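You operate a simulated robot arm through the tools that you are given. There is no shell and no other tool. Be economical: measure what you need, move in short steps, check, and stop when the job is done.

You run a simulated two-armed robot. Do the job below in one go: nothing can be reset, and whatever is moved stays where it is left.

## Task
Uncap the blue spool and check its end with the gauge.
Fine: hold the spool with one hand and pull its shipping cap off with the other, drop the cap in the returns tray, try the end gauge over the bare end and set the gauge back.

Only the result counts: the job must be done as asked and must still hold three seconds after the hand-in. Knocking over, shifting, dropping, spilling or breaking anything else fails it. Lids that push on must go on centred and level and be pressed home; caps that screw on are set level and turned clockwise until they are tight.

## Robot
Two 7-joint arms with three-finger grippers on one trunk, on a base that drives. Base frame: it is fixed to the floor where the robot stands at the start and does not move with it; the origin is under the middle of the robot, x ahead of it, y to its left, z up; the surface under the hand at the start is at about z = 0.848. Lengths are in m, angles in rad, forces in N, time in s.
The left shoulder is at the start at [0.078, 0.126, 1.157], the right one opposite. With the tool pointing down near the work surface each hand reaches from about 0.36 to 0.84 m from the robot's upright axis, wherever it stands, measured 20 degrees to its own side. Places, roughly: returns tray inside [0.7, -0.1, 0.9]. Payload 2.94 kg a hand.
The tool frame of a hand sits at the grasp point between the pads (the TCP): z along the fingers, y along the line on which they close. The tips reach 0.03 m beyond it. The gripper opens to 0.128 m. The gripper's body begins 0.093 m behind the TCP.
Orientation is that of the tool frame in the base frame, as a unit quaternion [x, y, z, w]. With the fingers straight down and closing along the base's y, the tool's x points along the base's -x, its y along +y and its z along -z.

## Interface
- The arms move only by the tool arm_command. It takes "left_steps", "right_steps" or both (then of equal length, played together; a hand with none holds still); each is a list of rows, each a list of 7 numbers: the shift along the base's x, y, z in mm, then the turn, a rotation vector about the base's x, y, z in rad, then the closure, from 0 (fully open) to 1 (shut). In form: [[dx, dy, dz, rx, ry, rz, gripper], ...]. A call has 1 to 20 rows; each row shifts and turns the commanded pose from where the row before left it. Each row takes 0.2 s and may step no farther than 0.05 m and 0.15 rad from the row before; otherwise, or with a gripper value out of range, the whole call is refused. Where a pose cannot be reached the arm comes as near as it can. A force on the tool above 70 N (or 10 N above the force at the start of the call, whichever is more), or a blocked arm, ends the call early, and 0.2 s more pass. Each finger halts on what it meets, pressing with about 23 N; the grip force reading is that of the motor and also rises with nothing between the fingers. The clock runs only during rows and for 0.2 s after the last one: add rows that do not move to give the fingers time. It gives the time, the measured TCP pose, the force on the tool (base axes), the opening and the grip force at its end, in the units of the frame above (readings bear some noise), with the torque about the TCP (base axes, N m) and any sound that the robot's microphone picked up.
- Cameras (640 x 400 px; columns grow to the right, rows downward): "scene" is now at [0.2059, -0.0262, 1.3315]; the picture's right is [-0.29, -0.96, 0.00], its down [-0.43, 0.13, -0.89] and it looks along [0.85, -0.26, -0.45] (base axes); focal length 214 px, centre (320, 200). "left" rides on the left gripper at [0.069, 0.015, -0.12] in its tool frame; the picture's right is [-0.21, 0.98, 0.00], its down [-0.82, -0.18, -0.54] and it looks along [-0.53, -0.12, 0.84] (tool axes); focal length 251 px, centre (320, 200). "right" rides on the right gripper at [0.069, -0.015, -0.12] in its tool frame; the picture's right is [0.22, 0.98, 0.00], its down [-0.82, 0.18, -0.54] and it looks along [-0.53, 0.12, 0.84] (tool axes); focal length 251 px, centre (320, 200).
- get_image(camera): a new picture of that camera. It takes no simulated time.
- slide_trunk(by): slides the trunk up (or, below 0, down) by that many m; the arms and the scene camera ride with it, the base frame stays. It gives what a move gives, with no picture.
- drive_base(legs): drives the robot by 1 to 6 legs, each [ahead, left, turn to the left] in m, m and rad, along the robot's own axes; the way and the turn of a leg run together, so that a leg with both is an arc; at most 1.5 m and 3.142 rad a leg. The arms and the cameras ride along, it lands a little off, and it stops where it bumps. It gives what a move gives.
- aim_head(pan, tilt): turns the head with the scene camera to pan (to the left, within 1.396 rad either way) and tilt (down, from -0.506 to 1.204), counted from straight ahead of the robot. It gives what a move gives.
- point_at(camera, pixels): for up to 12 pixels [column, row] of the newest picture of that camera ("zoom" is the newest enlarged one), the place [x, y, z] in the base frame of the surface seen there, good to about 0.003 m. It takes no simulated time.
- inspect(camera, box): a new picture of the part [left, top, right, bottom] of that camera's present view, enlarged. It takes no simulated time.
- job_done(): hands the job in; it is judged then, once.

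Go step by step. Measure first, check grasps and placings, and put right what went wrong. The budget is 80 turns and 78 pictures, counting those below and the enlarged ones. Unless the task says otherwise, let go and move clear before handing in, and close with one line.

The tools are called after "Request:" by a JSON object that holds its "method" and its "body". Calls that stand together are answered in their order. arm_command: Moves the arms, as the interface text tells. Its arguments: {"type":"object","properties":{"left_steps":{"type":"array","items":{"type":"array","items":{"type":"number"}}},"right_steps":{"type":"array","items":{"type":"array","items":{"type":"number"}}}},"required":[]} The other tools are called the same way: slide_trunk (by) slides the trunk up or down; drive_base (legs) drives the base; aim_head (pan, tilt) turns the head that bears the scene camera; get_image (camera) takes a picture; point_at (camera, pixels) gives the place of the surface under pixels of a picture; inspect (camera, box) takes an enlarged picture of a part of a camera's view; job_done () hands the job in.

At the start:

```text
time: 0.0
left_position: [0.4841, 0.0627, 1.2595]
left_tool_rot: [0.0, 1.0, 0.0, 0.0]
left_contact_force: [-0.2, 0.4, 0.6]
left_moment: [-0.04, 0.01, 0.01]
left_grip_width: 0.1278
left_grip_force: 0.1
right_position: [0.379, -0.3079, 1.2711]
right_tool_rot: [0.0, 1.0, 0.0, 0.0]
right_contact_force: [-0.3, 0.4, -0.1]
right_moment: [0.03, 0.0, -0.02]
right_grip_width: 0.128
right_grip_force: 0.1
trunk travel left (down, up): [-0.375, 0.172]
robot x, y, heading: [0.0022, -0.0024, 0.001]
head pan, tilt: [-0.297, 0.469]
```

scene: 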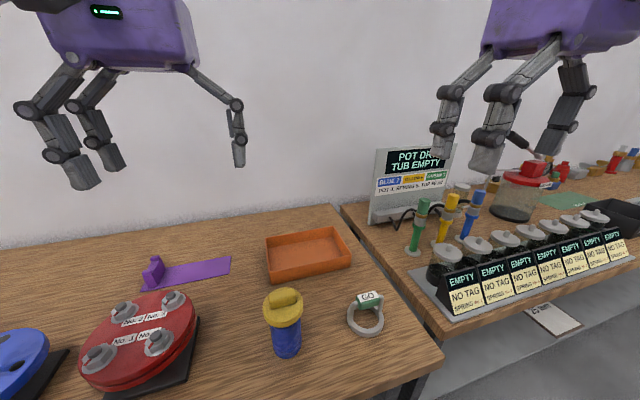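
right: 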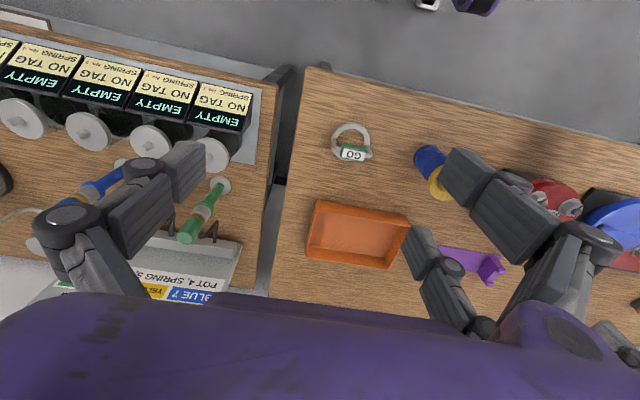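
left: 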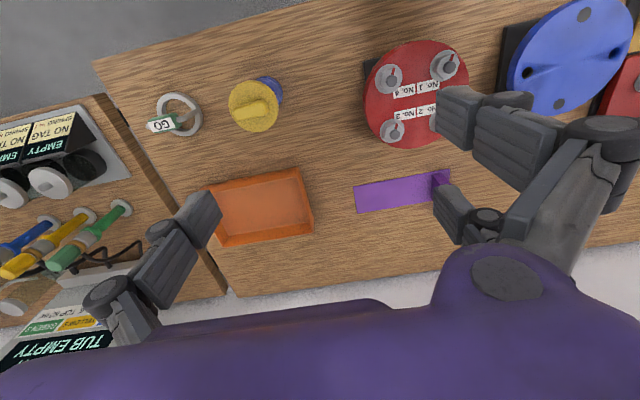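

The scene shows the blue spool with a yellow cap near (284,320), the ring gauge with its GO tag near (366,312), and the orange tray near (307,253). I'll enlarge this area to measure it.

Request:
{"method": "inspect", "body": {"camera": "scene", "box": [230, 220, 420, 370]}}

Request:
{"method": "inspect", "body": {"camera": "left", "box": [130, 60, 330, 260]}}

```text
2.67 times, centred on (325, 295) of scene
```

zoom: 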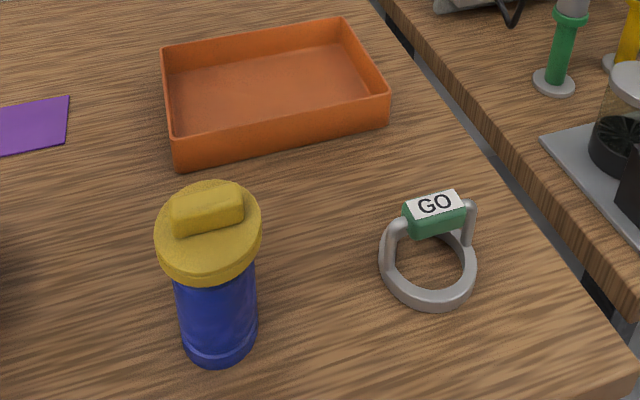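

```text
2.00 times, centred on (230, 160) of left
```

zoom: 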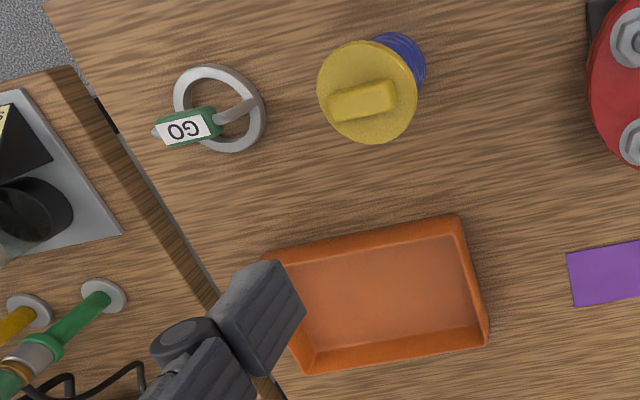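

The spool stands upright with a grip bar on its cap, and the gauge is a ring with a bridge handle carrying the green GO block. I'll measure points in both views next.

Request:
{"method": "point_at", "body": {"camera": "zoom", "pixels": [[362, 100], [332, 106], [394, 96], [325, 90], [410, 90], [372, 138], [366, 46], [420, 70], [185, 128], [215, 120], [160, 132], [250, 104]]}}

Request:
{"method": "point_at", "body": {"camera": "left", "pixels": [[265, 205], [211, 192], [300, 171], [312, 227], [220, 246], [182, 94], [200, 110], [182, 137], [163, 112], [178, 112]]}}

Request:
{"method": "point_at", "body": {"camera": "scene", "pixels": [[288, 355], [288, 340], [288, 327], [285, 320], [283, 310], [284, 298], [302, 315], [266, 310], [365, 332], [300, 330], [275, 330]]}}

```text
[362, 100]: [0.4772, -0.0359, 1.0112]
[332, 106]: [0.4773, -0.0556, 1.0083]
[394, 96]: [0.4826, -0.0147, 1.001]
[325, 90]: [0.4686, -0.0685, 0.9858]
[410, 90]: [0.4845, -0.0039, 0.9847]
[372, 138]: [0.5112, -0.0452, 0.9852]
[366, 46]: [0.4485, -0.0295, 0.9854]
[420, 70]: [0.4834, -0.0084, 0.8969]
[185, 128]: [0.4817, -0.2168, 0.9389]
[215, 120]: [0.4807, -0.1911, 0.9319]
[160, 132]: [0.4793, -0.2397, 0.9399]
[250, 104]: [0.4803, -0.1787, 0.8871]
```

```text
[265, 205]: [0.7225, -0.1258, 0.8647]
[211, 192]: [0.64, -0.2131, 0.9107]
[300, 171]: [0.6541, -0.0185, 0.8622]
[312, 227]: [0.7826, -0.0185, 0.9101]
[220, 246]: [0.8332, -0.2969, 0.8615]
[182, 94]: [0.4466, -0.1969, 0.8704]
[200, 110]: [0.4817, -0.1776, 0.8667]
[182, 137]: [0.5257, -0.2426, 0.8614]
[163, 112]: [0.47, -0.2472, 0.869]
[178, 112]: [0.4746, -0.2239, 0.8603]
```

```text
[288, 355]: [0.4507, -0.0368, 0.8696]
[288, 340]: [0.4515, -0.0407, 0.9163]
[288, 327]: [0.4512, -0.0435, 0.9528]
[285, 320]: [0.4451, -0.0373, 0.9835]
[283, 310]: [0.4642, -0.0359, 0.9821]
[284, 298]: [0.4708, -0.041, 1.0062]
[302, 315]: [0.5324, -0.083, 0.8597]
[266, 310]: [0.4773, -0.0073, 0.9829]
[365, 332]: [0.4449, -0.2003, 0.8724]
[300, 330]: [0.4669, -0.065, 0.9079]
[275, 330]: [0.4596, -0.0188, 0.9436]
```

The spool axis is at about (0.479, -0.036). Its cap rim is at z≈0.985, its grip bar runs along y with its top at about 1.010, and the table is at 0.860. Before choosing the left hand's approach I'll measure the red rack and the gauge ring.

Request:
{"method": "point_at", "body": {"camera": "left", "pixels": [[369, 100], [380, 140], [390, 60], [390, 75], [372, 70], [393, 130], [365, 75]]}}

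Request:
{"method": "inspect", "body": {"camera": "left", "box": [140, 80, 220, 145]}}

Request:
{"method": "aim_head", "body": {"pan": -0.2, "tilt": 0.85}}

Request:
{"method": "get_image", "body": {"camera": "scene"}}

```text
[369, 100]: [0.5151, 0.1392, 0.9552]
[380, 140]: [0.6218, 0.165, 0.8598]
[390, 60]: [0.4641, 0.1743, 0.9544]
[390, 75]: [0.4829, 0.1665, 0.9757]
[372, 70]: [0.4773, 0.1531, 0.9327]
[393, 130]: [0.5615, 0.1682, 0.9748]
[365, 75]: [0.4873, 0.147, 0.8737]
```

```text
6.15 times, centred on (180, 112) of left
```

zoom: 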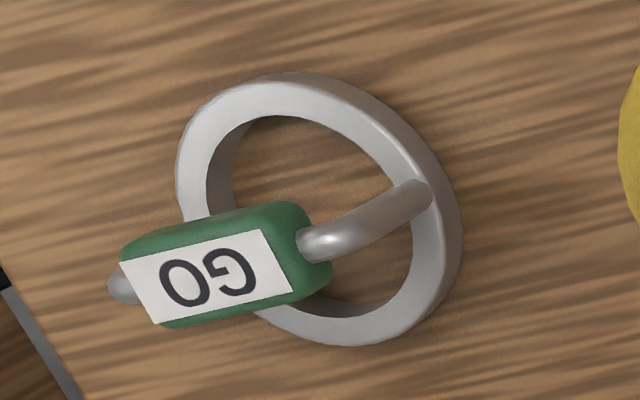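

```text
time: 0.8
left_position: [0.4847, 0.0627, 1.2579]
left_tool_rot: [0.0, 1.0, 0.001, 0.0]
left_contact_force: [0.0, -0.5, 0.7]
left_moment: [-0.01, 0.0, 0.05]
left_grip_width: 0.1279
left_grip_force: 0.0
right_position: [0.3795, -0.3083, 1.2708]
right_tool_rot: [0.001, 1.0, 0.0, 0.0]
right_contact_force: [0.0, 0.3, -0.8]
right_moment: [-0.03, 0.02, -0.02]
right_grip_width: 0.1283
right_grip_force: 0.0
trunk travel left (down, up): [-0.375, 0.172]
robot x, y, heading: [-0.002, 0.0006, 0.0]
head pan, tilt: [-0.201, 0.85]
```

```text
71 pictures are left
```

scene: 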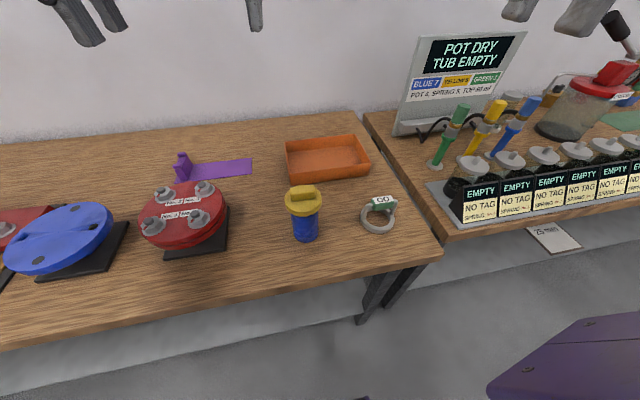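

The red rack reaches y≈0.139 at z up to 0.975, so the left hand will come in diagonally from the front left, tilted 50° from vertical. I'm raising the trunk first so the arms have more room.

Request:
{"method": "slide_trunk", "body": {"by": 0.12}}

Request:
{"method": "arm_command", "body": {"left_steps": [[-6, -3, -23, 0, 0, -0.131, 0], [-6, -3, -23, 0, 0, -0.131, 0], [-6, -3, -23, 0, 0, -0.131, 0], [-6, -3, -23, 0, 0, -0.131, 0], [-6, -3, -23, 0, 0, -0.131, 0], [-6, -3, -23, 0, 0, -0.131, 0], [-6, -3, -23, -0.1026, -0.1026, 0, 0], [-6, -3, -23, -0.1026, -0.1026, 0, 0], [-6, -3, -23, -0.1026, -0.1026, 0, 0], [-6, -3, -23, -0.1026, -0.1026, 0, 0], [-6, -3, -23, -0.1026, -0.1026, 0, 0], [-6, -3, -23, -0.1026, -0.1026, 0, 0], [0, 0, 0, 0, 0, 0, 0]]}}

Request:
{"method": "get_image", "body": {"camera": "scene"}}

Request:
{"method": "get_image", "body": {"camera": "left"}}

```text
time: 2.4
left_position: [0.4851, 0.0627, 1.3781]
left_tool_rot: [0.0, 1.0, -0.001, -0.001]
left_contact_force: [0.2, 0.3, -0.3]
left_moment: [0.01, 0.01, 0.02]
left_grip_width: 0.1275
left_grip_force: 0.0
right_position: [0.38, -0.3088, 1.3902]
right_tool_rot: [0.002, 1.0, 0.0, -0.001]
right_contact_force: [0.7, 1.0, -0.3]
right_moment: [0.0, 0.05, -0.02]
right_grip_width: 0.1279
right_grip_force: 0.1
trunk travel left (down, up): [-0.495, 0.052]
robot x, y, heading: [0.002, 0.0013, -0.003]
head pan, tilt: [-0.201, 0.85]
```

```text
time: 5.2
left_position: [0.436, 0.0003, 1.152]
left_tool_rot: [0.404, 0.843, -0.126, 0.331]
left_contact_force: [0.0, -0.7, 0.8]
left_moment: [-0.02, 0.0, -0.04]
left_grip_width: 0.128
left_grip_force: 0.1
left hand out of reach, approached as far as the arm can: row 11, 12
right_position: [0.3787, -0.3085, 1.3902]
right_tool_rot: [0.001, 1.0, 0.0, 0.0]
right_contact_force: [0.4, 0.2, -0.2]
right_moment: [-0.03, 0.04, -0.01]
right_grip_width: 0.1282
right_grip_force: 0.2
trunk travel left (down, up): [-0.495, 0.052]
robot x, y, heading: [-0.0053, -0.0016, 0.001]
head pan, tilt: [-0.201, 0.85]
```

```text
70 pictures are left
```

scene: 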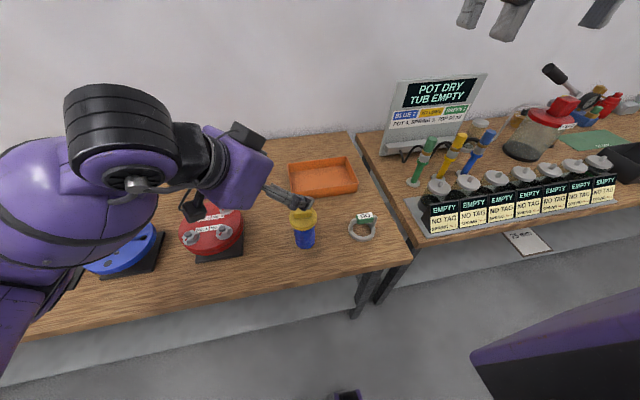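

```text
69 pictures are left
```

left: 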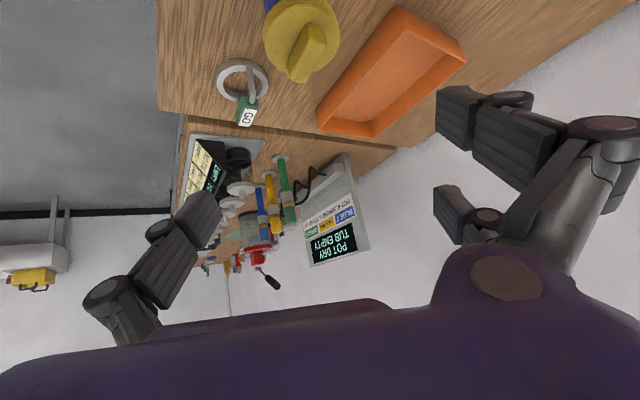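

The arm ran out of reach because it is folded too tightly (rows 11–12). I'm backing the base up 0.15 m to give it room.

Request:
{"method": "drive_base", "body": {"legs": [[-0.15, 0, 0]]}}

```text
time: 6.5
left_position: [0.2892, 0.0004, 1.1518]
left_tool_rot: [0.404, 0.844, -0.126, 0.33]
left_contact_force: [0.3, -0.8, 0.1]
left_moment: [0.02, 0.04, 0.0]
left_grip_width: 0.1282
left_grip_force: 0.0
right_position: [0.2324, -0.3068, 1.3904]
right_tool_rot: [0.002, 1.0, 0.0, -0.002]
right_contact_force: [0.2, 0.0, 0.3]
right_moment: [-0.01, 0.01, -0.02]
right_grip_width: 0.1282
right_grip_force: 0.0
trunk travel left (down, up): [-0.495, 0.052]
robot x, y, heading: [-0.1478, -0.0035, -0.0]
head pan, tilt: [-0.201, 0.85]
```

The base backed up fine. Now I'll move the left hand to a standoff on the approach line and see which orientation it reaches.

Request:
{"method": "arm_command", "body": {"left_steps": [[28, 12, -20, 0, 0, 0, 0], [28, 13, -20, 0, 0, 0, 0], [28, 12, -40, 0, 0, 0, 0], [27, 13, -42, 0, 0, 0, 0], [0, 0, 0, 0, 0, 0, 0]]}}

```text
refused: row 3 steps farther than a row can; nothing moved
```

Request:
{"method": "arm_command", "body": {"left_steps": [[22, 10, -24, 0, 0, 0, 0], [22, 10, -24, 0, 0, 0, 0], [22, 10, -24, 0, 0, 0, 0], [22, 10, -25, 0, 0, 0, 0], [23, 10, -25, 0, 0, 0, 0], [0, 0, 0, 0, 0, 0, 0]]}}

```text
time: 7.9
left_position: [0.4004, 0.0508, 1.0309]
left_tool_rot: [0.404, 0.844, -0.125, 0.331]
left_contact_force: [-0.1, 0.1, -0.2]
left_moment: [0.01, 0.0, 0.02]
left_grip_width: 0.1278
left_grip_force: 0.0
right_position: [0.231, -0.3077, 1.3913]
right_tool_rot: [0.002, 1.0, 0.0, 0.0]
right_contact_force: [-0.3, 0.0, -0.2]
right_moment: [-0.01, -0.02, 0.02]
right_grip_width: 0.128
right_grip_force: 0.1
trunk travel left (down, up): [-0.495, 0.052]
robot x, y, heading: [-0.147, 0.0009, 0.001]
head pan, tilt: [-0.201, 0.85]
```

The shift landed as commanded and it starts from the measured pose. Next I'll correct the orientation and go to the close standoff.

Request:
{"method": "arm_command", "body": {"left_steps": [[4, -2, -18, -0.075, -0.032, 0.041, 0], [4, -10, -18, -0.075, -0.032, 0.041, 0], [5, -10, -18, 0, 0, 0, 0], [0, 0, 0, 0, 0, 0, 0]]}}

Request:
{"method": "get_image", "body": {"camera": "left"}}

Request:
{"method": "get_image", "body": {"camera": "scene"}}

```text
time: 8.9
left_position: [0.4116, 0.0265, 0.9753]
left_tool_rot: [0.347, 0.837, -0.162, 0.391]
left_contact_force: [-0.7, -0.6, -0.1]
left_moment: [-0.01, -0.02, -0.03]
left_grip_width: 0.128
left_grip_force: 0.0
right_position: [0.2319, -0.3088, 1.3908]
right_tool_rot: [0.001, 1.0, 0.0, 0.001]
right_contact_force: [-0.1, 0.3, -0.2]
right_moment: [-0.01, -0.03, -0.01]
right_grip_width: 0.1279
right_grip_force: 0.0
trunk travel left (down, up): [-0.495, 0.052]
robot x, y, heading: [-0.1478, -0.0029, 0.0]
head pan, tilt: [-0.201, 0.85]
```

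```text
68 pictures are left
```

left: 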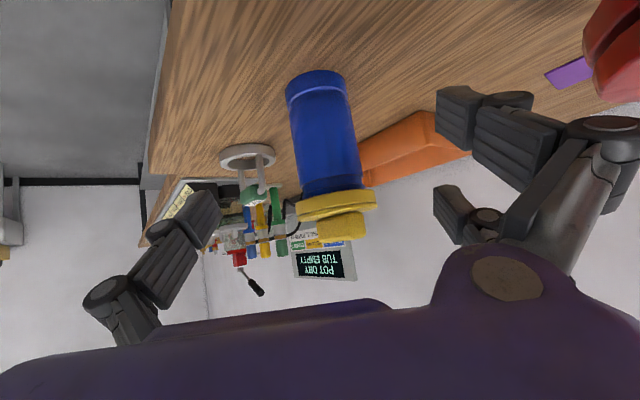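

```text
67 pictures are left
```

scene: 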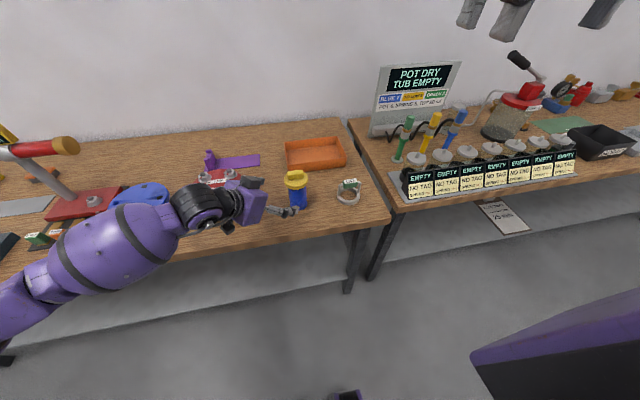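

The orientation is right, and the spool shows up between the fingers in the left view at (325,140). I'll measure its sides and its height from there.

Request:
{"method": "point_at", "body": {"camera": "left", "pixels": [[325, 140], [293, 135], [355, 133], [301, 190], [358, 184], [318, 88], [300, 82], [335, 212], [298, 208], [374, 199], [330, 192], [315, 74]]}}

```text
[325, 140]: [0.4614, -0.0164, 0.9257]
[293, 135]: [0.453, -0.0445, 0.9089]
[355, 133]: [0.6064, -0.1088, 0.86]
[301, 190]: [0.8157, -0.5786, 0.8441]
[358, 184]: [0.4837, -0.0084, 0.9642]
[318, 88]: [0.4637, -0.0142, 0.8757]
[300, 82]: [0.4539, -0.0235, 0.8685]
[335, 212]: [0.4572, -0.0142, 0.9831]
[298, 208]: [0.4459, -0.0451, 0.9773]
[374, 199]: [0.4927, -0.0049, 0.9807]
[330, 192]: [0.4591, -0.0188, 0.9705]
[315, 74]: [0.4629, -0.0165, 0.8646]
```

Those points confirm the axis at (0.479, -0.036) with a radius of about 0.026. I'll advance the left hand along the tool axis to z 0.900.

Request:
{"method": "arm_command", "body": {"left_steps": [[17, -15.5, -19, 0, 0, 0, 0], [17, -15.5, -19, 0, 0, 0, 0], [17, -15.5, -19, 0, 0, 0, 0], [16, -16, -18, 0, 0, 0, 0], [0, 0, 0, 0, 0, 0, 0]]}}

Request:
{"method": "get_image", "body": {"camera": "left"}}

Request:
{"method": "inspect", "body": {"camera": "scene", "box": [200, 110, 400, 240]}}

```text
time: 10.1
left_position: [0.4789, -0.0358, 0.9005]
left_tool_rot: [0.347, 0.836, -0.162, 0.392]
left_contact_force: [-0.2, -0.3, 0.4]
left_moment: [0.02, 0.0, 0.0]
left_grip_width: 0.1277
left_grip_force: 0.0
right_position: [0.2311, -0.3084, 1.3902]
right_tool_rot: [0.0, 1.0, 0.0, 0.0]
right_contact_force: [0.1, -0.2, -0.1]
right_moment: [-0.05, 0.01, 0.0]
right_grip_width: 0.1277
right_grip_force: 0.1
trunk travel left (down, up): [-0.495, 0.052]
robot x, y, heading: [-0.1513, 0.0031, 0.002]
head pan, tilt: [-0.201, 0.85]
```

```text
66 pictures are left
```

left: 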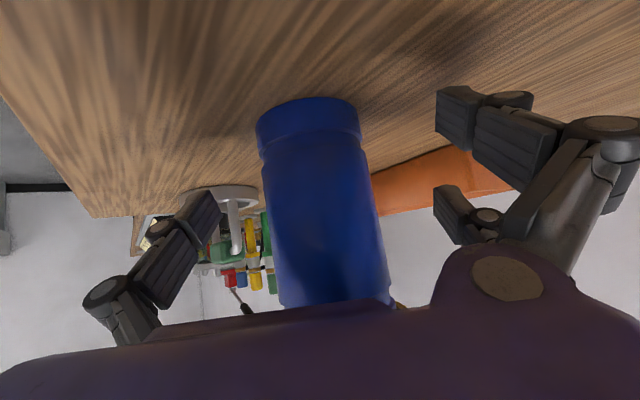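

```text
3.08 times, centred on (300, 175) of scene
```

zoom: 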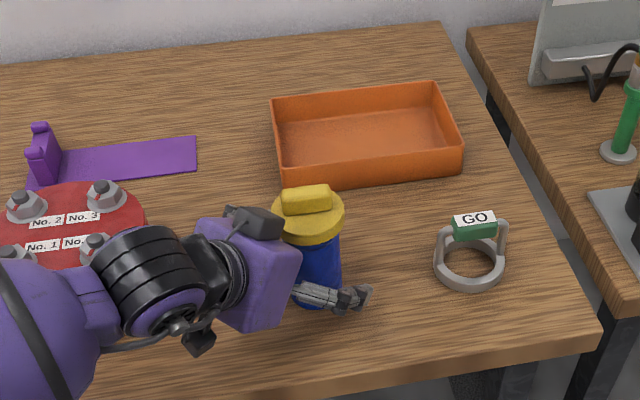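

Both fingers straddle the spool with no contact, so I'm closing the left grip now.

Request:
{"method": "arm_command", "body": {"left_steps": [[0, 0, 0, 0, 0, 0, 0.5], [0, 0, 0, 0, 0, 0, 0.7], [0, 0, 0, 0, 0, 0, 1], [0, 0, 0, 0, 0, 0, 1], [0, 0, 0, 0, 0, 0, 1]]}}

Request:
{"method": "get_image", "body": {"camera": "left"}}

Request:
{"method": "get_image", "body": {"camera": "right"}}

```text
time: 11.3
left_position: [0.48, -0.0334, 0.9065]
left_tool_rot: [0.346, 0.835, -0.161, 0.397]
left_contact_force: [5.1, 15.6, 32.8]
left_moment: [1.26, -0.92, 0.11]
left_grip_width: 0.0574
left_grip_force: 22.8
right_position: [0.2292, -0.3067, 1.394]
right_tool_rot: [0.001, 1.0, -0.001, 0.003]
right_contact_force: [0.2, -0.3, 0.2]
right_moment: [-0.01, 0.03, -0.02]
right_grip_width: 0.128
right_grip_force: 0.0
trunk travel left (down, up): [-0.495, 0.052]
robot x, y, heading: [-0.1523, 0.0003, 0.003]
head pan, tilt: [-0.201, 0.85]
```

```text
64 pictures are left
```

left: 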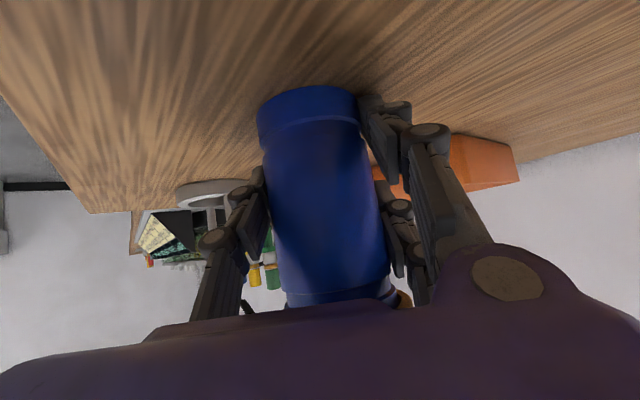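

```text
63 pictures are left
```

right: 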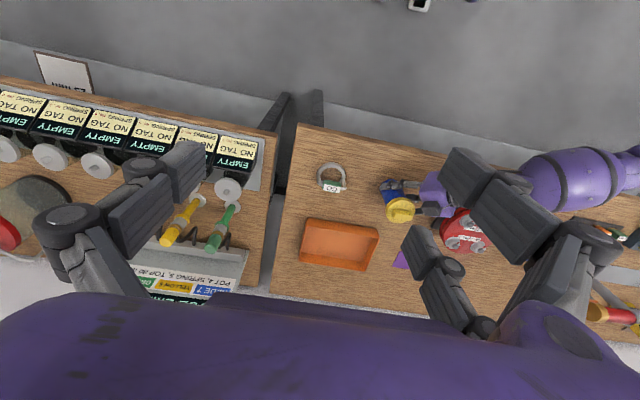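

The fingertips touched the table while closing: there is 33 N upward and the hand rose 6 mm. I'll open, lift about 8 mm more, and close again.

Request:
{"method": "arm_command", "body": {"left_steps": [[0, 0, 0, 0, 0, 0, 0.45], [0, 0, 0, 0, 0, 0, 0.35], [0, -1, 4, 0, 0, 0, 0.35], [-1, -1, 5, 0, 0, 0, 0.35], [0, 0, 0, 0, 0, 0, 0.35]]}}

Request:
{"method": "get_image", "body": {"camera": "left"}}

```text
time: 12.5
left_position: [0.4774, -0.0356, 0.9069]
left_tool_rot: [0.346, 0.838, -0.161, 0.389]
left_contact_force: [-0.2, 1.0, 0.0]
left_moment: [0.0, 0.02, 0.0]
left_grip_width: 0.0831
left_grip_force: 0.1
right_position: [0.2306, -0.3083, 1.3905]
right_tool_rot: [0.0, 1.0, 0.0, -0.001]
right_contact_force: [-0.9, 0.3, 0.1]
right_moment: [-0.04, 0.03, -0.05]
right_grip_width: 0.1279
right_grip_force: 0.1
trunk travel left (down, up): [-0.495, 0.052]
robot x, y, heading: [-0.1485, -0.0009, -0.001]
head pan, tilt: [-0.201, 0.85]
```

```text
62 pictures are left
```

left: 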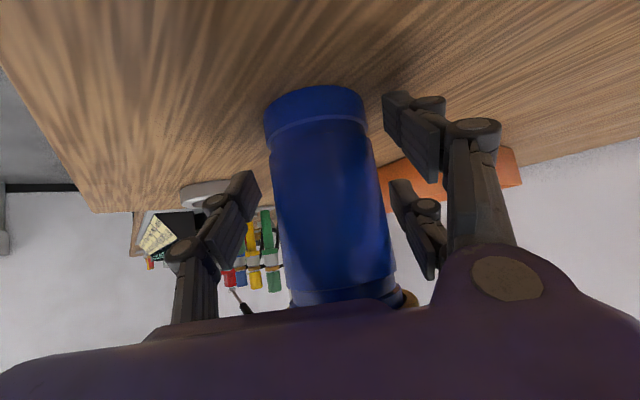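

The hand has three fingers: the tool's +y side carries two, at (410,130) and (415,230), and the lower one hit the table. I'll measure the fingers to choose a height.

Request:
{"method": "point_at", "body": {"camera": "left", "pixels": [[388, 98], [432, 176], [395, 185], [430, 270], [400, 120], [408, 215], [245, 180], [212, 260], [320, 292], [390, 300], [318, 120]]}}

```text
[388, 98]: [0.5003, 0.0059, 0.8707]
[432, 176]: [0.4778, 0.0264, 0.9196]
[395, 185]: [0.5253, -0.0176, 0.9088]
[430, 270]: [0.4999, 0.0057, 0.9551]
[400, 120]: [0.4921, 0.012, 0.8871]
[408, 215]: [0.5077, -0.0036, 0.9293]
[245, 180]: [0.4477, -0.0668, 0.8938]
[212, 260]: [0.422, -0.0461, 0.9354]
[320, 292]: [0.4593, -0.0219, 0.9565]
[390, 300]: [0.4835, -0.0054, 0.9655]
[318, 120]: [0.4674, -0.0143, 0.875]
```

The lower tip sits at z 0.871 with the TCP at 0.907. I'll raise the TCP to 0.916 and close again.

Request:
{"method": "arm_command", "body": {"left_steps": [[1, 0, 5, 0, 0, 0, 0.35], [0, 0, 4, 0, 0, 0, 0.35], [0, 0, 0, 0, 0, 0, 0.5], [0, 0, 0, 0, 0, 0, 0.6], [0, 0, 0, 0, 0, 0, 0.8], [0, 0, 0, 0, 0, 0, 1], [0, 0, 0, 0, 0, 0, 1]]}}

Request:
{"method": "get_image", "body": {"camera": "left"}}

```text
time: 14.1
left_position: [0.4793, -0.035, 0.9184]
left_tool_rot: [0.347, 0.837, -0.161, 0.391]
left_contact_force: [1.0, 1.0, 0.8]
left_moment: [-0.01, 0.02, 0.02]
left_grip_width: 0.0579
left_grip_force: 22.8
right_position: [0.2304, -0.3088, 1.3906]
right_tool_rot: [0.001, 1.0, 0.0, 0.0]
right_contact_force: [-0.4, -0.7, 0.1]
right_moment: [-0.02, -0.01, -0.03]
right_grip_width: 0.1281
right_grip_force: 0.3
trunk travel left (down, up): [-0.495, 0.052]
robot x, y, heading: [-0.1502, -0.0029, 0.0]
head pan, tilt: [-0.201, 0.85]
```

```text
61 pictures are left
```

left: 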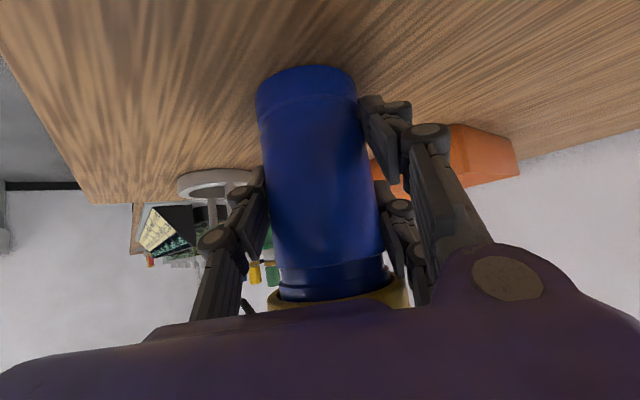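

The left hand holds the spool with 23 N and no table load. Now I'll bring the right hand over the cap, turned −90° so the fingers close along x and the lone finger faces the left hand.

Request:
{"method": "arm_command", "body": {"right_steps": [[20.7, 22.7, -16, 0, 0, -0.131, 0.2], [20.7, 22.7, -16, 0, 0, -0.131, 0.4], [20.7, 22.7, -16, 0, 0, -0.131, 0.5], [20.7, 22.7, -16, 0, 0, -0.131, 0.5], [20.7, 22.7, -16, 0, 0, -0.131, 0.5], [20.7, 22.7, -16, 0, 0, -0.131, 0.5], [20.7, 22.7, -16, 0, 0, -0.131, 0.5], [20.7, 22.7, -16, 0, 0, -0.131, 0.5], [20.7, 22.7, -16, 0, 0, -0.131, 0.5], [20.7, 22.7, -16, 0, 0, -0.131, 0.5], [20.7, 22.7, -16, 0, 0, -0.131, 0.5], [20.7, 22.7, -16, 0, 0, -0.1298, 0.5], [0, 0, 0, 0, 0, 0, 0.5]]}}

Request:
{"method": "get_image", "body": {"camera": "right"}}

Request:
{"method": "inspect", "body": {"camera": "scene", "box": [200, 90, 400, 240]}}

```text
time: 16.9
left_position: [0.4793, -0.0365, 0.9191]
left_tool_rot: [0.346, 0.837, -0.162, 0.392]
left_contact_force: [0.2, 0.0, 0.7]
left_moment: [0.05, 0.01, -0.03]
left_grip_width: 0.0573
left_grip_force: 22.3
right_position: [0.4453, -0.2593, 1.2715]
right_tool_rot: [0.71, 0.704, 0.001, 0.001]
right_contact_force: [0.4, 0.6, 0.0]
right_moment: [-0.01, -0.03, -0.01]
right_grip_width: 0.0641
right_grip_force: 0.0
right hand out of reach, approached as far as the arm can: row 7, 8, 9, 10, 11, 12
trunk travel left (down, up): [-0.495, 0.052]
robot x, y, heading: [-0.1476, -0.0011, -0.002]
head pan, tilt: [-0.201, 0.85]
heard: snap
```

```text
60 pictures are left
```

right: 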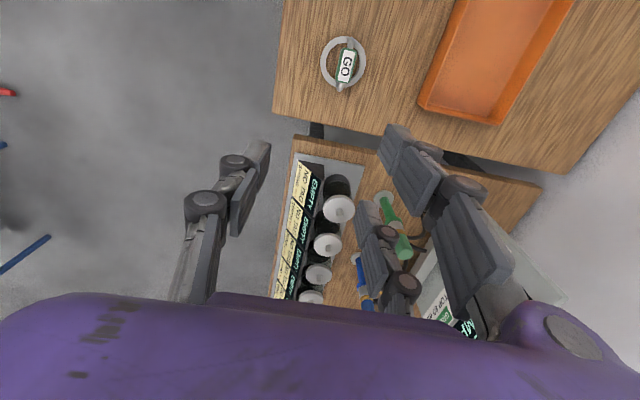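

```text
2.67 times, centred on (300, 165) of scene
```

zoom: 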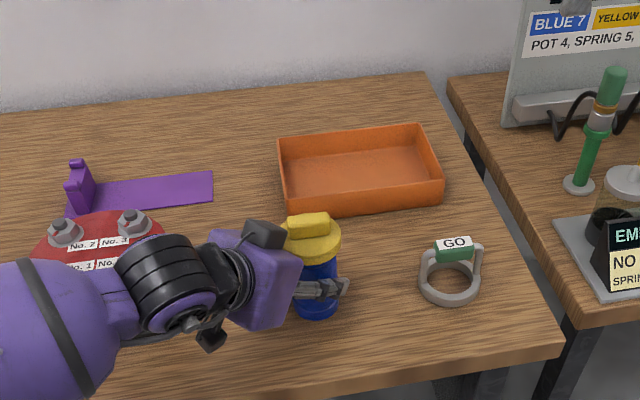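

The right arm could not reach across at −90°, and I heard a snap. The spool and cap look unchanged in the scene zoom at (310,260). I'll turn the right hand the other way, to +90°, and look closely at the spool.

Request:
{"method": "arm_command", "body": {"right_steps": [[0, 0, 2, 0, 0, 0.15, 0.5], [0, 0, 2, 0, 0, 0.15, 0.5], [0, 0, 2, 0, 0, 0.15, 0.5], [0, 0, 2, 0, 0, 0.15, 0.5], [0, 0, 0, 0, 0, 0.15, 0.5], [0, 0, 0, 0, 0, 0.15, 0.5], [0, 0, 0, 0, 0, 0.15, 0.5], [0, 0, 0, 0, 0, 0.15, 0.5], [0, 0, 0, 0, 0, 0.15, 0.5], [0, 0, 0, 0, 0, 0.15, 0.5], [0, 0, 0, 0, 0, 0.15, 0.5], [0, 0, 0, 0, 0, 0.15, 0.5], [0, 0, 0, 0, 0, 0.15, 0.5], [0, 0, 0, 0, 0, 0.15, 0.5], [0, 0, 0, 0, 0, 0.15, 0.5], [0, 0, 0, 0, 0, 0.15, 0.5], [0, 0, 0, 0, 0, 0.15, 0.5], [0, 0, 0, 0, 0, 0.15, 0.5], [0, 0, 0, 0, 0, 0.15, 0.5], [0, 0, 0, 0, 0, 0.15, 0.5]]}}

Request:
{"method": "inspect", "body": {"camera": "scene", "box": [270, 150, 350, 220]}}

Request:
{"method": "get_image", "body": {"camera": "right"}}

```text
time: 21.1
left_position: [0.4793, -0.036, 0.9175]
left_tool_rot: [0.347, 0.837, -0.161, 0.391]
left_contact_force: [-0.6, 0.4, -5.5]
left_moment: [0.03, 0.0, -0.02]
left_grip_width: 0.0573
left_grip_force: 23.2
right_position: [0.4138, -0.2323, 1.2799]
right_tool_rot: [-0.281, 0.96, 0.0, 0.001]
right_contact_force: [-1.4, -0.2, 0.0]
right_moment: [-0.01, -0.01, 0.02]
right_grip_width: 0.0641
right_grip_force: 0.1
right hand out of reach, approached as far as the arm can: row 14, 15, 16, 17, 18, 19, 20
trunk travel left (down, up): [-0.495, 0.052]
robot x, y, heading: [-0.1479, 0.0047, -0.001]
head pan, tilt: [-0.201, 0.85]
```

```text
5.71 times, centred on (310, 185) of scene
```

zoom: 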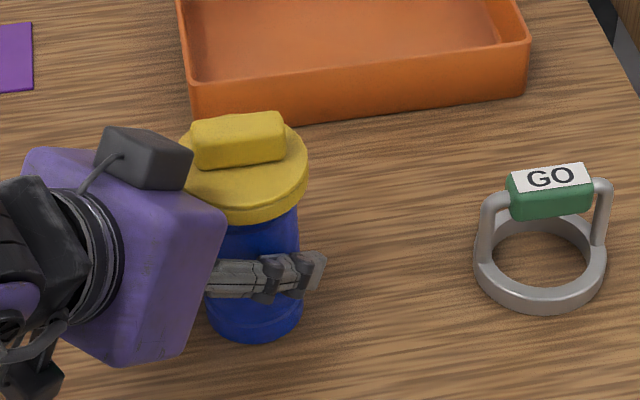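

```text
57 pictures are left
```

right: 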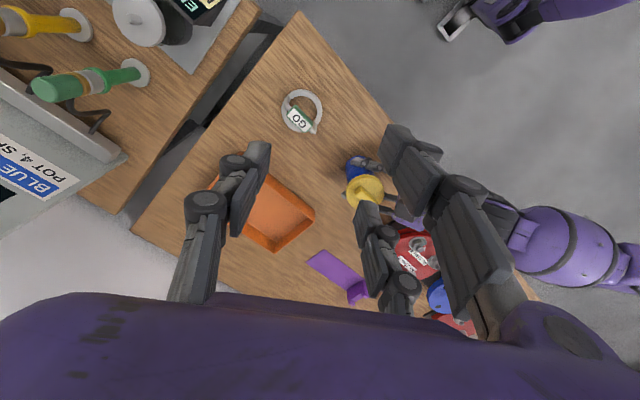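

The right hand stalled at yaw +33° up at z 1.28, and the cap and spool look intact in the zoom. I'll bring the hand down and over the spool first, then turn it there.

Request:
{"method": "arm_command", "body": {"right_steps": [[11, 33, -20, 0, 0, 0, 0.5], [11, 33, -20, 0, 0, 0, 0.5], [11, 33, -20, 0, 0, 0, 0.5], [11, 33, -20, 0, 0, 0, 0.5], [11, 32, -20, 0, 0, 0, 0.5], [10, 32, -20, 0, 0, 0, 0.5], [0, 0, 0, 0, 0, 0.14, 0.5], [0, 0, 0, 0, 0, 0.14, 0.5], [0, 0, 0, 0, 0, 0.14, 0.5], [0, 0, 0, 0, 0, 0.14, 0.5], [0, 0, 0, 0, 0, 0.14, 0.5], [0, 0, 0, 0, 0, 0.14, 0.5], [0, 0, 0, 0, 0, 0.14, 0.5], [0, 0, 0, 0, 0, 0, 0.5]]}}

Request:
{"method": "get_image", "body": {"camera": "right"}}

Request:
{"method": "get_image", "body": {"camera": "scene"}}

```text
time: 24.1
left_position: [0.4797, -0.0357, 0.9173]
left_tool_rot: [0.347, 0.837, -0.162, 0.391]
left_contact_force: [0.5, 0.4, -5.4]
left_moment: [0.01, 0.04, 0.01]
left_grip_width: 0.0571
left_grip_force: 22.9
right_position: [0.1519, -0.0747, 1.1882]
right_tool_rot: [-0.696, 0.718, -0.004, 0.004]
right_contact_force: [0.8, 0.1, 0.8]
right_moment: [0.02, -0.02, 0.01]
right_grip_width: 0.0638
right_grip_force: 0.0
right hand out of reach, approached as far as the arm can: row 1, 2, 3, 4, 5, 6, 7, 8, 9, 10, 11, 12, 13
trunk travel left (down, up): [-0.495, 0.052]
robot x, y, heading: [-0.1522, 0.0021, -0.002]
head pan, tilt: [-0.201, 0.85]
```

```text
56 pictures are left
```

right: 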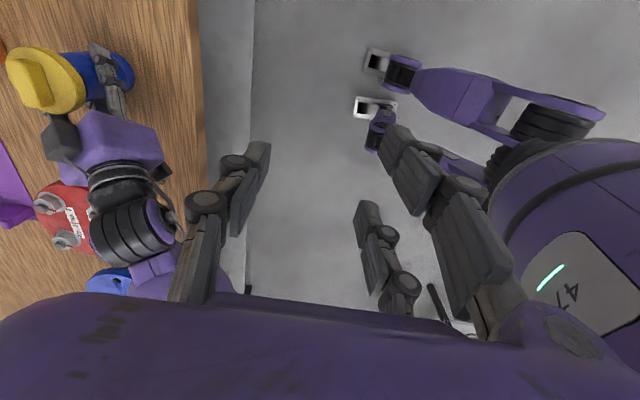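

```text
55 pictures are left
```

scene: 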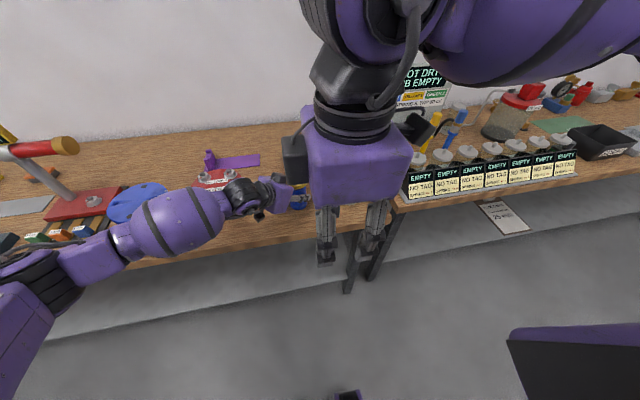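

The arm has now reached yaw +90°, but folded back at x 0.15. From here I'll move straight forward at this height, clear of the left hand.

Request:
{"method": "arm_command", "body": {"right_steps": [[15, -4, 1, 0, 0, 0, 0.5], [25, -4, 1, 0, 0, 0, 0.5], [25, -4, 1, 0, 0, 0, 0.5], [25, -4, 1, 0, 0, 0, 0.5], [25, -4, 1, 0, 0, 0, 0.5], [25, -4, 1, 0, 0, 0, 0.5], [25, -4, 1, 0, 0, 0, 0.5], [25, -4, 1, 0, 0, 0, 0.5], [0, 0, 0, 0, 0, 0, 0.5]]}}

Request:
{"method": "get_image", "body": {"camera": "scene"}}

```text
time: 26.1
left_position: [0.4795, -0.0367, 0.9174]
left_tool_rot: [0.347, 0.837, -0.161, 0.391]
left_contact_force: [0.1, -0.1, -5.4]
left_moment: [0.03, 0.02, 0.0]
left_grip_width: 0.0571
left_grip_force: 23.5
right_position: [0.1509, -0.0757, 1.1883]
right_tool_rot: [-0.695, 0.719, -0.003, 0.004]
right_contact_force: [0.6, 0.1, 0.3]
right_moment: [0.0, -0.05, 0.0]
right_grip_width: 0.0642
right_grip_force: 0.2
right hand out of reach, approached as far as the arm can: row 1, 2, 3, 4, 5, 6, 7, 8
trunk travel left (down, up): [-0.495, 0.052]
robot x, y, heading: [-0.1501, -0.0015, 0.0]
head pan, tilt: [-0.201, 0.85]
```

```text
54 pictures are left
```

scene: 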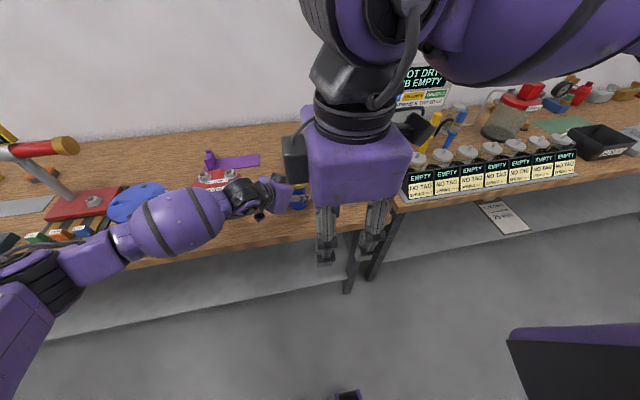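

The arm is stuck at a joint limit here. I'll unwind the right hand to yaw 0 while moving outward, and try again from a better posture.

Request:
{"method": "arm_command", "body": {"right_steps": [[0, -10, 0, 0, 0, -0.14, 0.5], [0, -10, 0, 0, 0, -0.14, 0.5], [0, -15, 0, 0, 0, -0.14, 0.5], [5, -20, 0, 0, 0, -0.14, 0.5], [10, -20, 0, 0, 0, -0.14, 0.5], [15, -20, 0, 0, 0, -0.14, 0.5], [20, -20, 0, 0, 0, -0.14, 0.5], [20, -20, 0, 0, 0, -0.14, 0.5], [20, -20, 0, 0, 0, -0.14, 0.5], [20, -20, 0, 0, 0, -0.14, 0.5], [20, -20, 0, 0, 0, -0.14, 0.5], [20, -20, 0, 0, 0, 0, 0.5], [0, 0, 0, 0, 0, 0, 0.5]]}}

Request:
{"method": "get_image", "body": {"camera": "scene"}}

```text
time: 28.9
left_position: [0.4792, -0.0353, 0.9189]
left_tool_rot: [0.348, 0.837, -0.162, 0.39]
left_contact_force: [0.4, 0.3, -5.3]
left_moment: [0.01, 0.0, -0.01]
left_grip_width: 0.0569
left_grip_force: 22.6
right_position: [0.3028, -0.2891, 1.1862]
right_tool_rot: [-0.005, 1.0, -0.001, 0.001]
right_contact_force: [0.4, 0.1, 0.0]
right_moment: [0.0, -0.01, 0.02]
right_grip_width: 0.064
right_grip_force: 0.0
trunk travel left (down, up): [-0.495, 0.052]
robot x, y, heading: [-0.1468, -0.0004, -0.001]
head pan, tilt: [-0.201, 0.85]
```

```text
53 pictures are left
```

scene: 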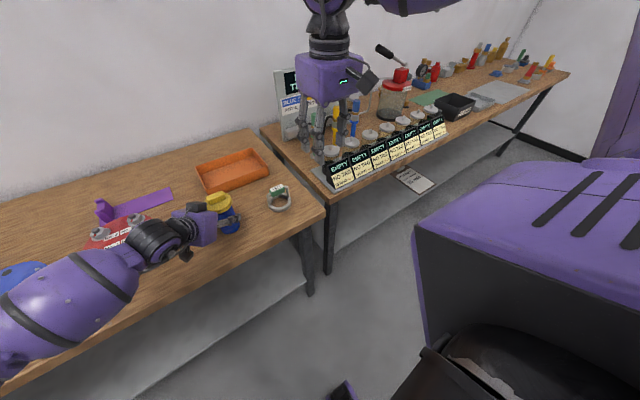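

The right hand is unwound to yaw 0, though the scene view seems to have swung right. I'll move over the spool at yaw 0 and re-aim the head.

Request:
{"method": "arm_command", "body": {"right_steps": [[20, 20, 0, 0, 0, 0, 0.5], [20, 25, 0, 0, 0, 0, 0.5], [20, 25, 0, 0, 0, 0, 0.5], [20, 25, 0, 0, 0, 0, 0.5], [20, 25, -5, 0, 0, 0, 0.5], [20, 25, -5, 0, 0, 0, 0.5], [20, 25, -5, 0, 0, 0, 0.5], [20, 25, -5, 0, 0, 0, 0.5], [16, 35, -5, 0, 0, 0, 0.5], [0, 22, -6, 0, 0, 0, 0.5], [0, 0, 0, 0, 0, 0, 0.5]]}}

Request:
{"method": "aim_head", "body": {"pan": 0.0, "tilt": 0.7}}

Request:
{"method": "get_image", "body": {"camera": "scene"}}

Request:
{"method": "get_image", "body": {"camera": "right"}}

```text
time: 31.3
left_position: [0.4799, -0.0365, 0.9187]
left_tool_rot: [0.347, 0.837, -0.162, 0.391]
left_contact_force: [-0.4, 0.0, -5.4]
left_moment: [-0.02, 0.0, 0.02]
left_grip_width: 0.0569
left_grip_force: 23.2
right_position: [0.4016, -0.18, 1.1816]
right_tool_rot: [-0.005, 1.0, 0.0, 0.002]
right_contact_force: [-0.9, 0.1, -0.6]
right_moment: [0.0, -0.03, -0.01]
right_grip_width: 0.0642
right_grip_force: 0.0
right hand out of reach, approached as far as the arm can: row 5, 6, 7, 8, 9, 10
trunk travel left (down, up): [-0.495, 0.052]
robot x, y, heading: [-0.1463, 0.0003, -0.001]
head pan, tilt: [-0.201, 0.85]
```

```text
time: 32.0
left_position: [0.479, -0.0353, 0.919]
left_tool_rot: [0.347, 0.837, -0.161, 0.391]
left_contact_force: [0.7, 0.3, -5.7]
left_moment: [0.02, 0.02, 0.0]
left_grip_width: 0.0571
left_grip_force: 22.7
right_position: [0.4014, -0.18, 1.1808]
right_tool_rot: [-0.006, 1.0, -0.001, 0.002]
right_contact_force: [-0.9, -0.6, 0.9]
right_moment: [-0.02, -0.02, 0.02]
right_grip_width: 0.064
right_grip_force: 0.0
trunk travel left (down, up): [-0.495, 0.052]
robot x, y, heading: [-0.1475, 0.0018, 0.003]
head pan, tilt: [0.0, 0.7]
```

```text
52 pictures are left
```

scene: 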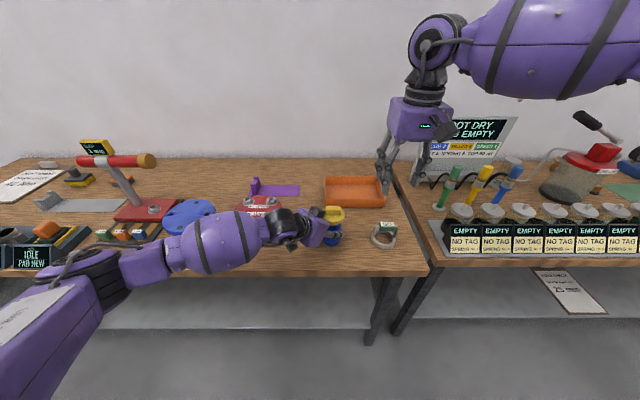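

```text
51 pictures are left
```

right: 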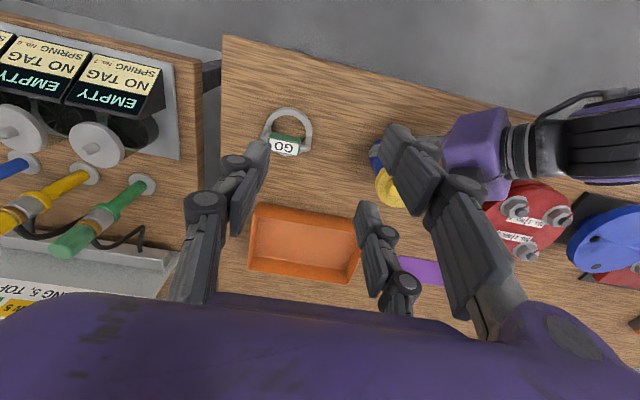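

The hand stalled again near y −0.18 with the elbow riding high at (540,50). I'll go out and lower first, then swing in to see whether that posture reaches.

Request:
{"method": "arm_command", "body": {"right_steps": [[10, -30, -10, 0, 0, 0, 0.5], [20, -30, -10, 0, 0, 0, 0.5], [20, -30, -15, 0, 0, 0, 0.5], [20, -20, -15, 0, 0, 0, 0.5], [20, 0, -15, 0, 0, 0, 0.5], [10, 10, -10, 0, 0, 0, 0.5], [0, 25, -5, 0, 0, 0, 0.5], [0, 25, 0, 0, 0, 0, 0.5], [0, 25, 0, 0, 0, 0, 0.5], [0, 25, 0, 0, 0, 0, 0.5], [0, 25, 0, 0, 0, 0, 0.5], [0, 25, 0, 0, 0, 0, 0.5], [0, 0, 0, 0, 0, 0, 0.5]]}}

Request:
{"method": "get_image", "body": {"camera": "scene"}}

```text
time: 34.9
left_position: [0.4792, -0.0367, 0.9178]
left_tool_rot: [0.347, 0.837, -0.162, 0.391]
left_contact_force: [-0.5, 0.3, -6.4]
left_moment: [0.01, 0.02, -0.01]
left_grip_width: 0.0571
left_grip_force: 22.9
right_position: [0.433, -0.2253, 1.1071]
right_tool_rot: [-0.005, 1.0, 0.0, 0.002]
right_contact_force: [-0.2, 0.2, 0.4]
right_moment: [0.04, 0.02, -0.01]
right_grip_width: 0.064
right_grip_force: 0.1
right hand out of reach, approached as far as the arm can: row 5, 6, 7, 8, 9, 10, 11, 12
trunk travel left (down, up): [-0.495, 0.052]
robot x, y, heading: [-0.1491, -0.0018, -0.003]
head pan, tilt: [0.0, 0.7]
```

```text
50 pictures are left
```

scene: 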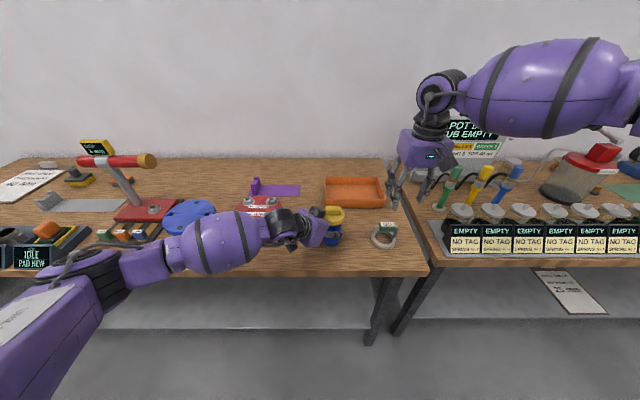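

The right arm is still limited with its elbow far out. I'll retract it to about its starting pose relative to the robot to recover the good posture, then go forward at yaw 0.

Request:
{"method": "arm_command", "body": {"right_steps": [[-20, -8, 28, 0, 0, 0, 0.5], [-20, -8, 28, 0, 0, 0, 0.5], [-20, -8, 28, 0, 0, 0, 0.5], [-20, -8, 28, 0, 0, 0, 0.5], [-20, -8, 28, 0, 0, 0, 0.5], [-20, -8, 28, 0, 0, 0, 0.5], [-20, -8, 28, 0, 0, 0, 0.5], [-20, -8, 28, 0, 0, 0, 0.5], [-20, -8, 28, 0, 0, 0, 0.5], [-20, -8, 28, 0, 0, 0, 0.5], [0, 0, 0, 0, 0, 0, 0.5]]}}

Request:
{"method": "aim_head", "body": {"pan": -0.6, "tilt": 0.6}}

Request:
{"method": "get_image", "body": {"camera": "scene"}}

```text
time: 37.2
left_position: [0.4801, -0.0358, 0.9173]
left_tool_rot: [0.346, 0.837, -0.162, 0.392]
left_contact_force: [-0.4, -0.6, -5.7]
left_moment: [0.04, -0.01, 0.0]
left_grip_width: 0.0573
left_grip_force: 23.1
right_position: [0.2348, -0.3057, 1.3818]
right_tool_rot: [-0.006, 1.0, 0.0, 0.0]
right_contact_force: [-0.2, -0.7, 0.5]
right_moment: [-0.02, 0.05, 0.01]
right_grip_width: 0.064
right_grip_force: 0.2
trunk travel left (down, up): [-0.495, 0.052]
robot x, y, heading: [-0.15, 0.0023, -0.001]
head pan, tilt: [0.0, 0.7]
```

```text
time: 38.2
left_position: [0.4797, -0.0365, 0.9178]
left_tool_rot: [0.347, 0.837, -0.162, 0.391]
left_contact_force: [-0.8, 0.8, -4.9]
left_moment: [0.01, 0.02, 0.01]
left_grip_width: 0.057
left_grip_force: 22.6
right_position: [0.2327, -0.3067, 1.3814]
right_tool_rot: [-0.005, 1.0, -0.001, 0.0]
right_contact_force: [-1.3, 0.1, -0.7]
right_moment: [-0.02, -0.03, -0.01]
right_grip_width: 0.0639
right_grip_force: 0.0
trunk travel left (down, up): [-0.495, 0.052]
robot x, y, heading: [-0.1479, 0.0, -0.004]
head pan, tilt: [-0.6, 0.6]
```

```text
49 pictures are left
```

scene: 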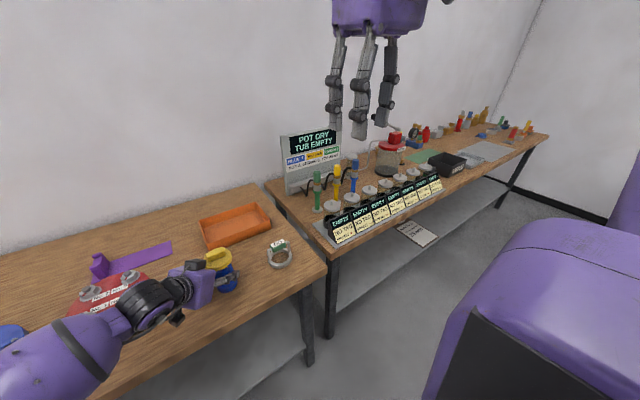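

The right hand is back near its starting pose. I'll test the reach straight ahead on its own side while descending, to find out what limits it.

Request:
{"method": "arm_command", "body": {"right_steps": [[25, 0, -15, 0, 0, 0, 0.5], [25, 0, -15, 0, 0, 0, 0.5], [25, 0, -15, 0, 0, 0, 0.5], [25, 0, -15, 0, 0, 0, 0.5], [25, 0, -15, 0, 0, 0, 0.5], [25, 0, -15, 0, 0, 0, 0.5], [25, 0, -15, 0, 0, 0, 0.5], [25, 0, -15, 0, 0, 0, 0.5], [25, 0, -15, 0, 0, 0, 0.5], [25, 0, -15, 0, 0, 0, 0.5], [0, 0, 0, 0, 0, 0, 0.5]]}}

Request:
{"method": "get_image", "body": {"camera": "scene"}}

```text
time: 40.6
left_position: [0.4793, -0.0365, 0.9185]
left_tool_rot: [0.346, 0.837, -0.162, 0.392]
left_contact_force: [-0.3, -0.3, -5.2]
left_moment: [0.05, 0.03, 0.02]
left_grip_width: 0.0572
left_grip_force: 23.2
right_position: [0.4647, -0.3074, 1.2457]
right_tool_rot: [-0.005, 1.0, -0.001, 0.0]
right_contact_force: [0.2, 0.4, 0.3]
right_moment: [0.03, 0.03, -0.01]
right_grip_width: 0.0638
right_grip_force: 0.1
right hand out of reach, approached as far as the arm can: row 10
trunk travel left (down, up): [-0.495, 0.052]
robot x, y, heading: [-0.1462, -0.0022, 0.0]
head pan, tilt: [-0.6, 0.6]
```

```text
48 pictures are left
```

scene: 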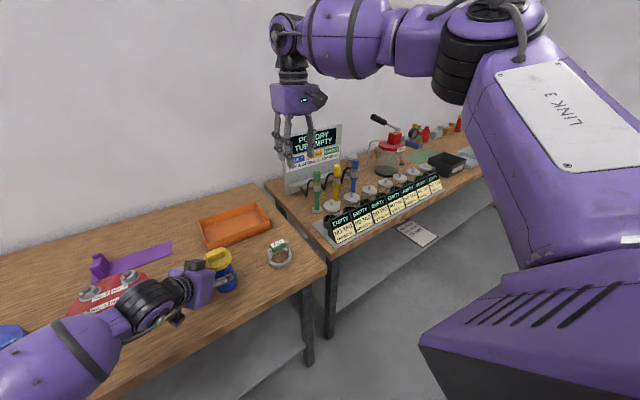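

The forearm is horizontal here, so the limit is the wrist bend: reach grows as the hand goes lower. I'll descend to about z 1.06 off to the side and then move inward.

Request:
{"method": "arm_command", "body": {"right_steps": [[-6, 0, -37, 0, 0, 0, 0.5], [-6, 0, -37, 0, 0, 0, 0.5], [-6, 0, -37, 0, 0, 0, 0.5], [-6, 0, -37, 0, 0, 0, 0.5], [-6, 0, -37, 0, 0, 0, 0.5], [5, 25, 0, 0, 0, 0, 0.5], [5, 25, 0, 0, 0, 0, 0.5], [5, 25, 0, 0, 0, 0, 0.5], [5, 25, 0, 0, 0, 0, 0.5], [5, 25, 0, 0, 0, 0, 0.5], [5, 25, 0, 0, 0, 0, 0.5], [5, 25, 0, 0, 0, 0, 0.5], [0, 0, 0, 0, 0, 0, 0.5]]}}

Request:
{"method": "get_image", "body": {"camera": "scene"}}

```text
time: 43.5
left_position: [0.4792, -0.0355, 0.9181]
left_tool_rot: [0.346, 0.837, -0.161, 0.392]
left_contact_force: [-0.5, 0.3, -5.5]
left_moment: [0.05, 0.01, 0.01]
left_grip_width: 0.0572
left_grip_force: 23.2
right_position: [0.3961, -0.1896, 1.0811]
right_tool_rot: [-0.005, 1.0, -0.001, 0.002]
right_contact_force: [0.2, 0.5, -0.3]
right_moment: [-0.04, -0.01, 0.01]
right_grip_width: 0.0643
right_grip_force: 0.0
right hand out of reach, approached as far as the arm can: row 7, 8, 9, 10, 11, 12
trunk travel left (down, up): [-0.495, 0.052]
robot x, y, heading: [-0.1479, -0.0004, -0.002]
head pan, tilt: [-0.6, 0.6]
```

```text
47 pictures are left
```

scene: 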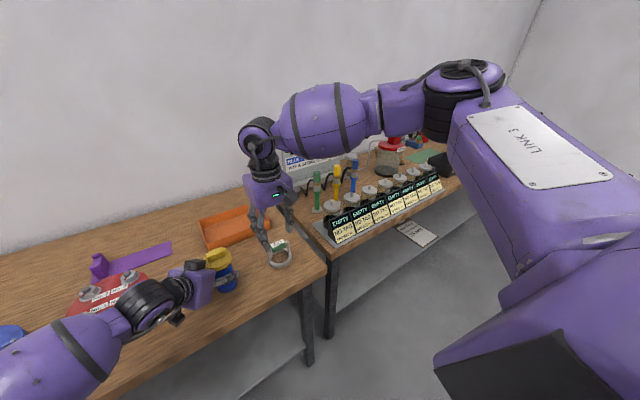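

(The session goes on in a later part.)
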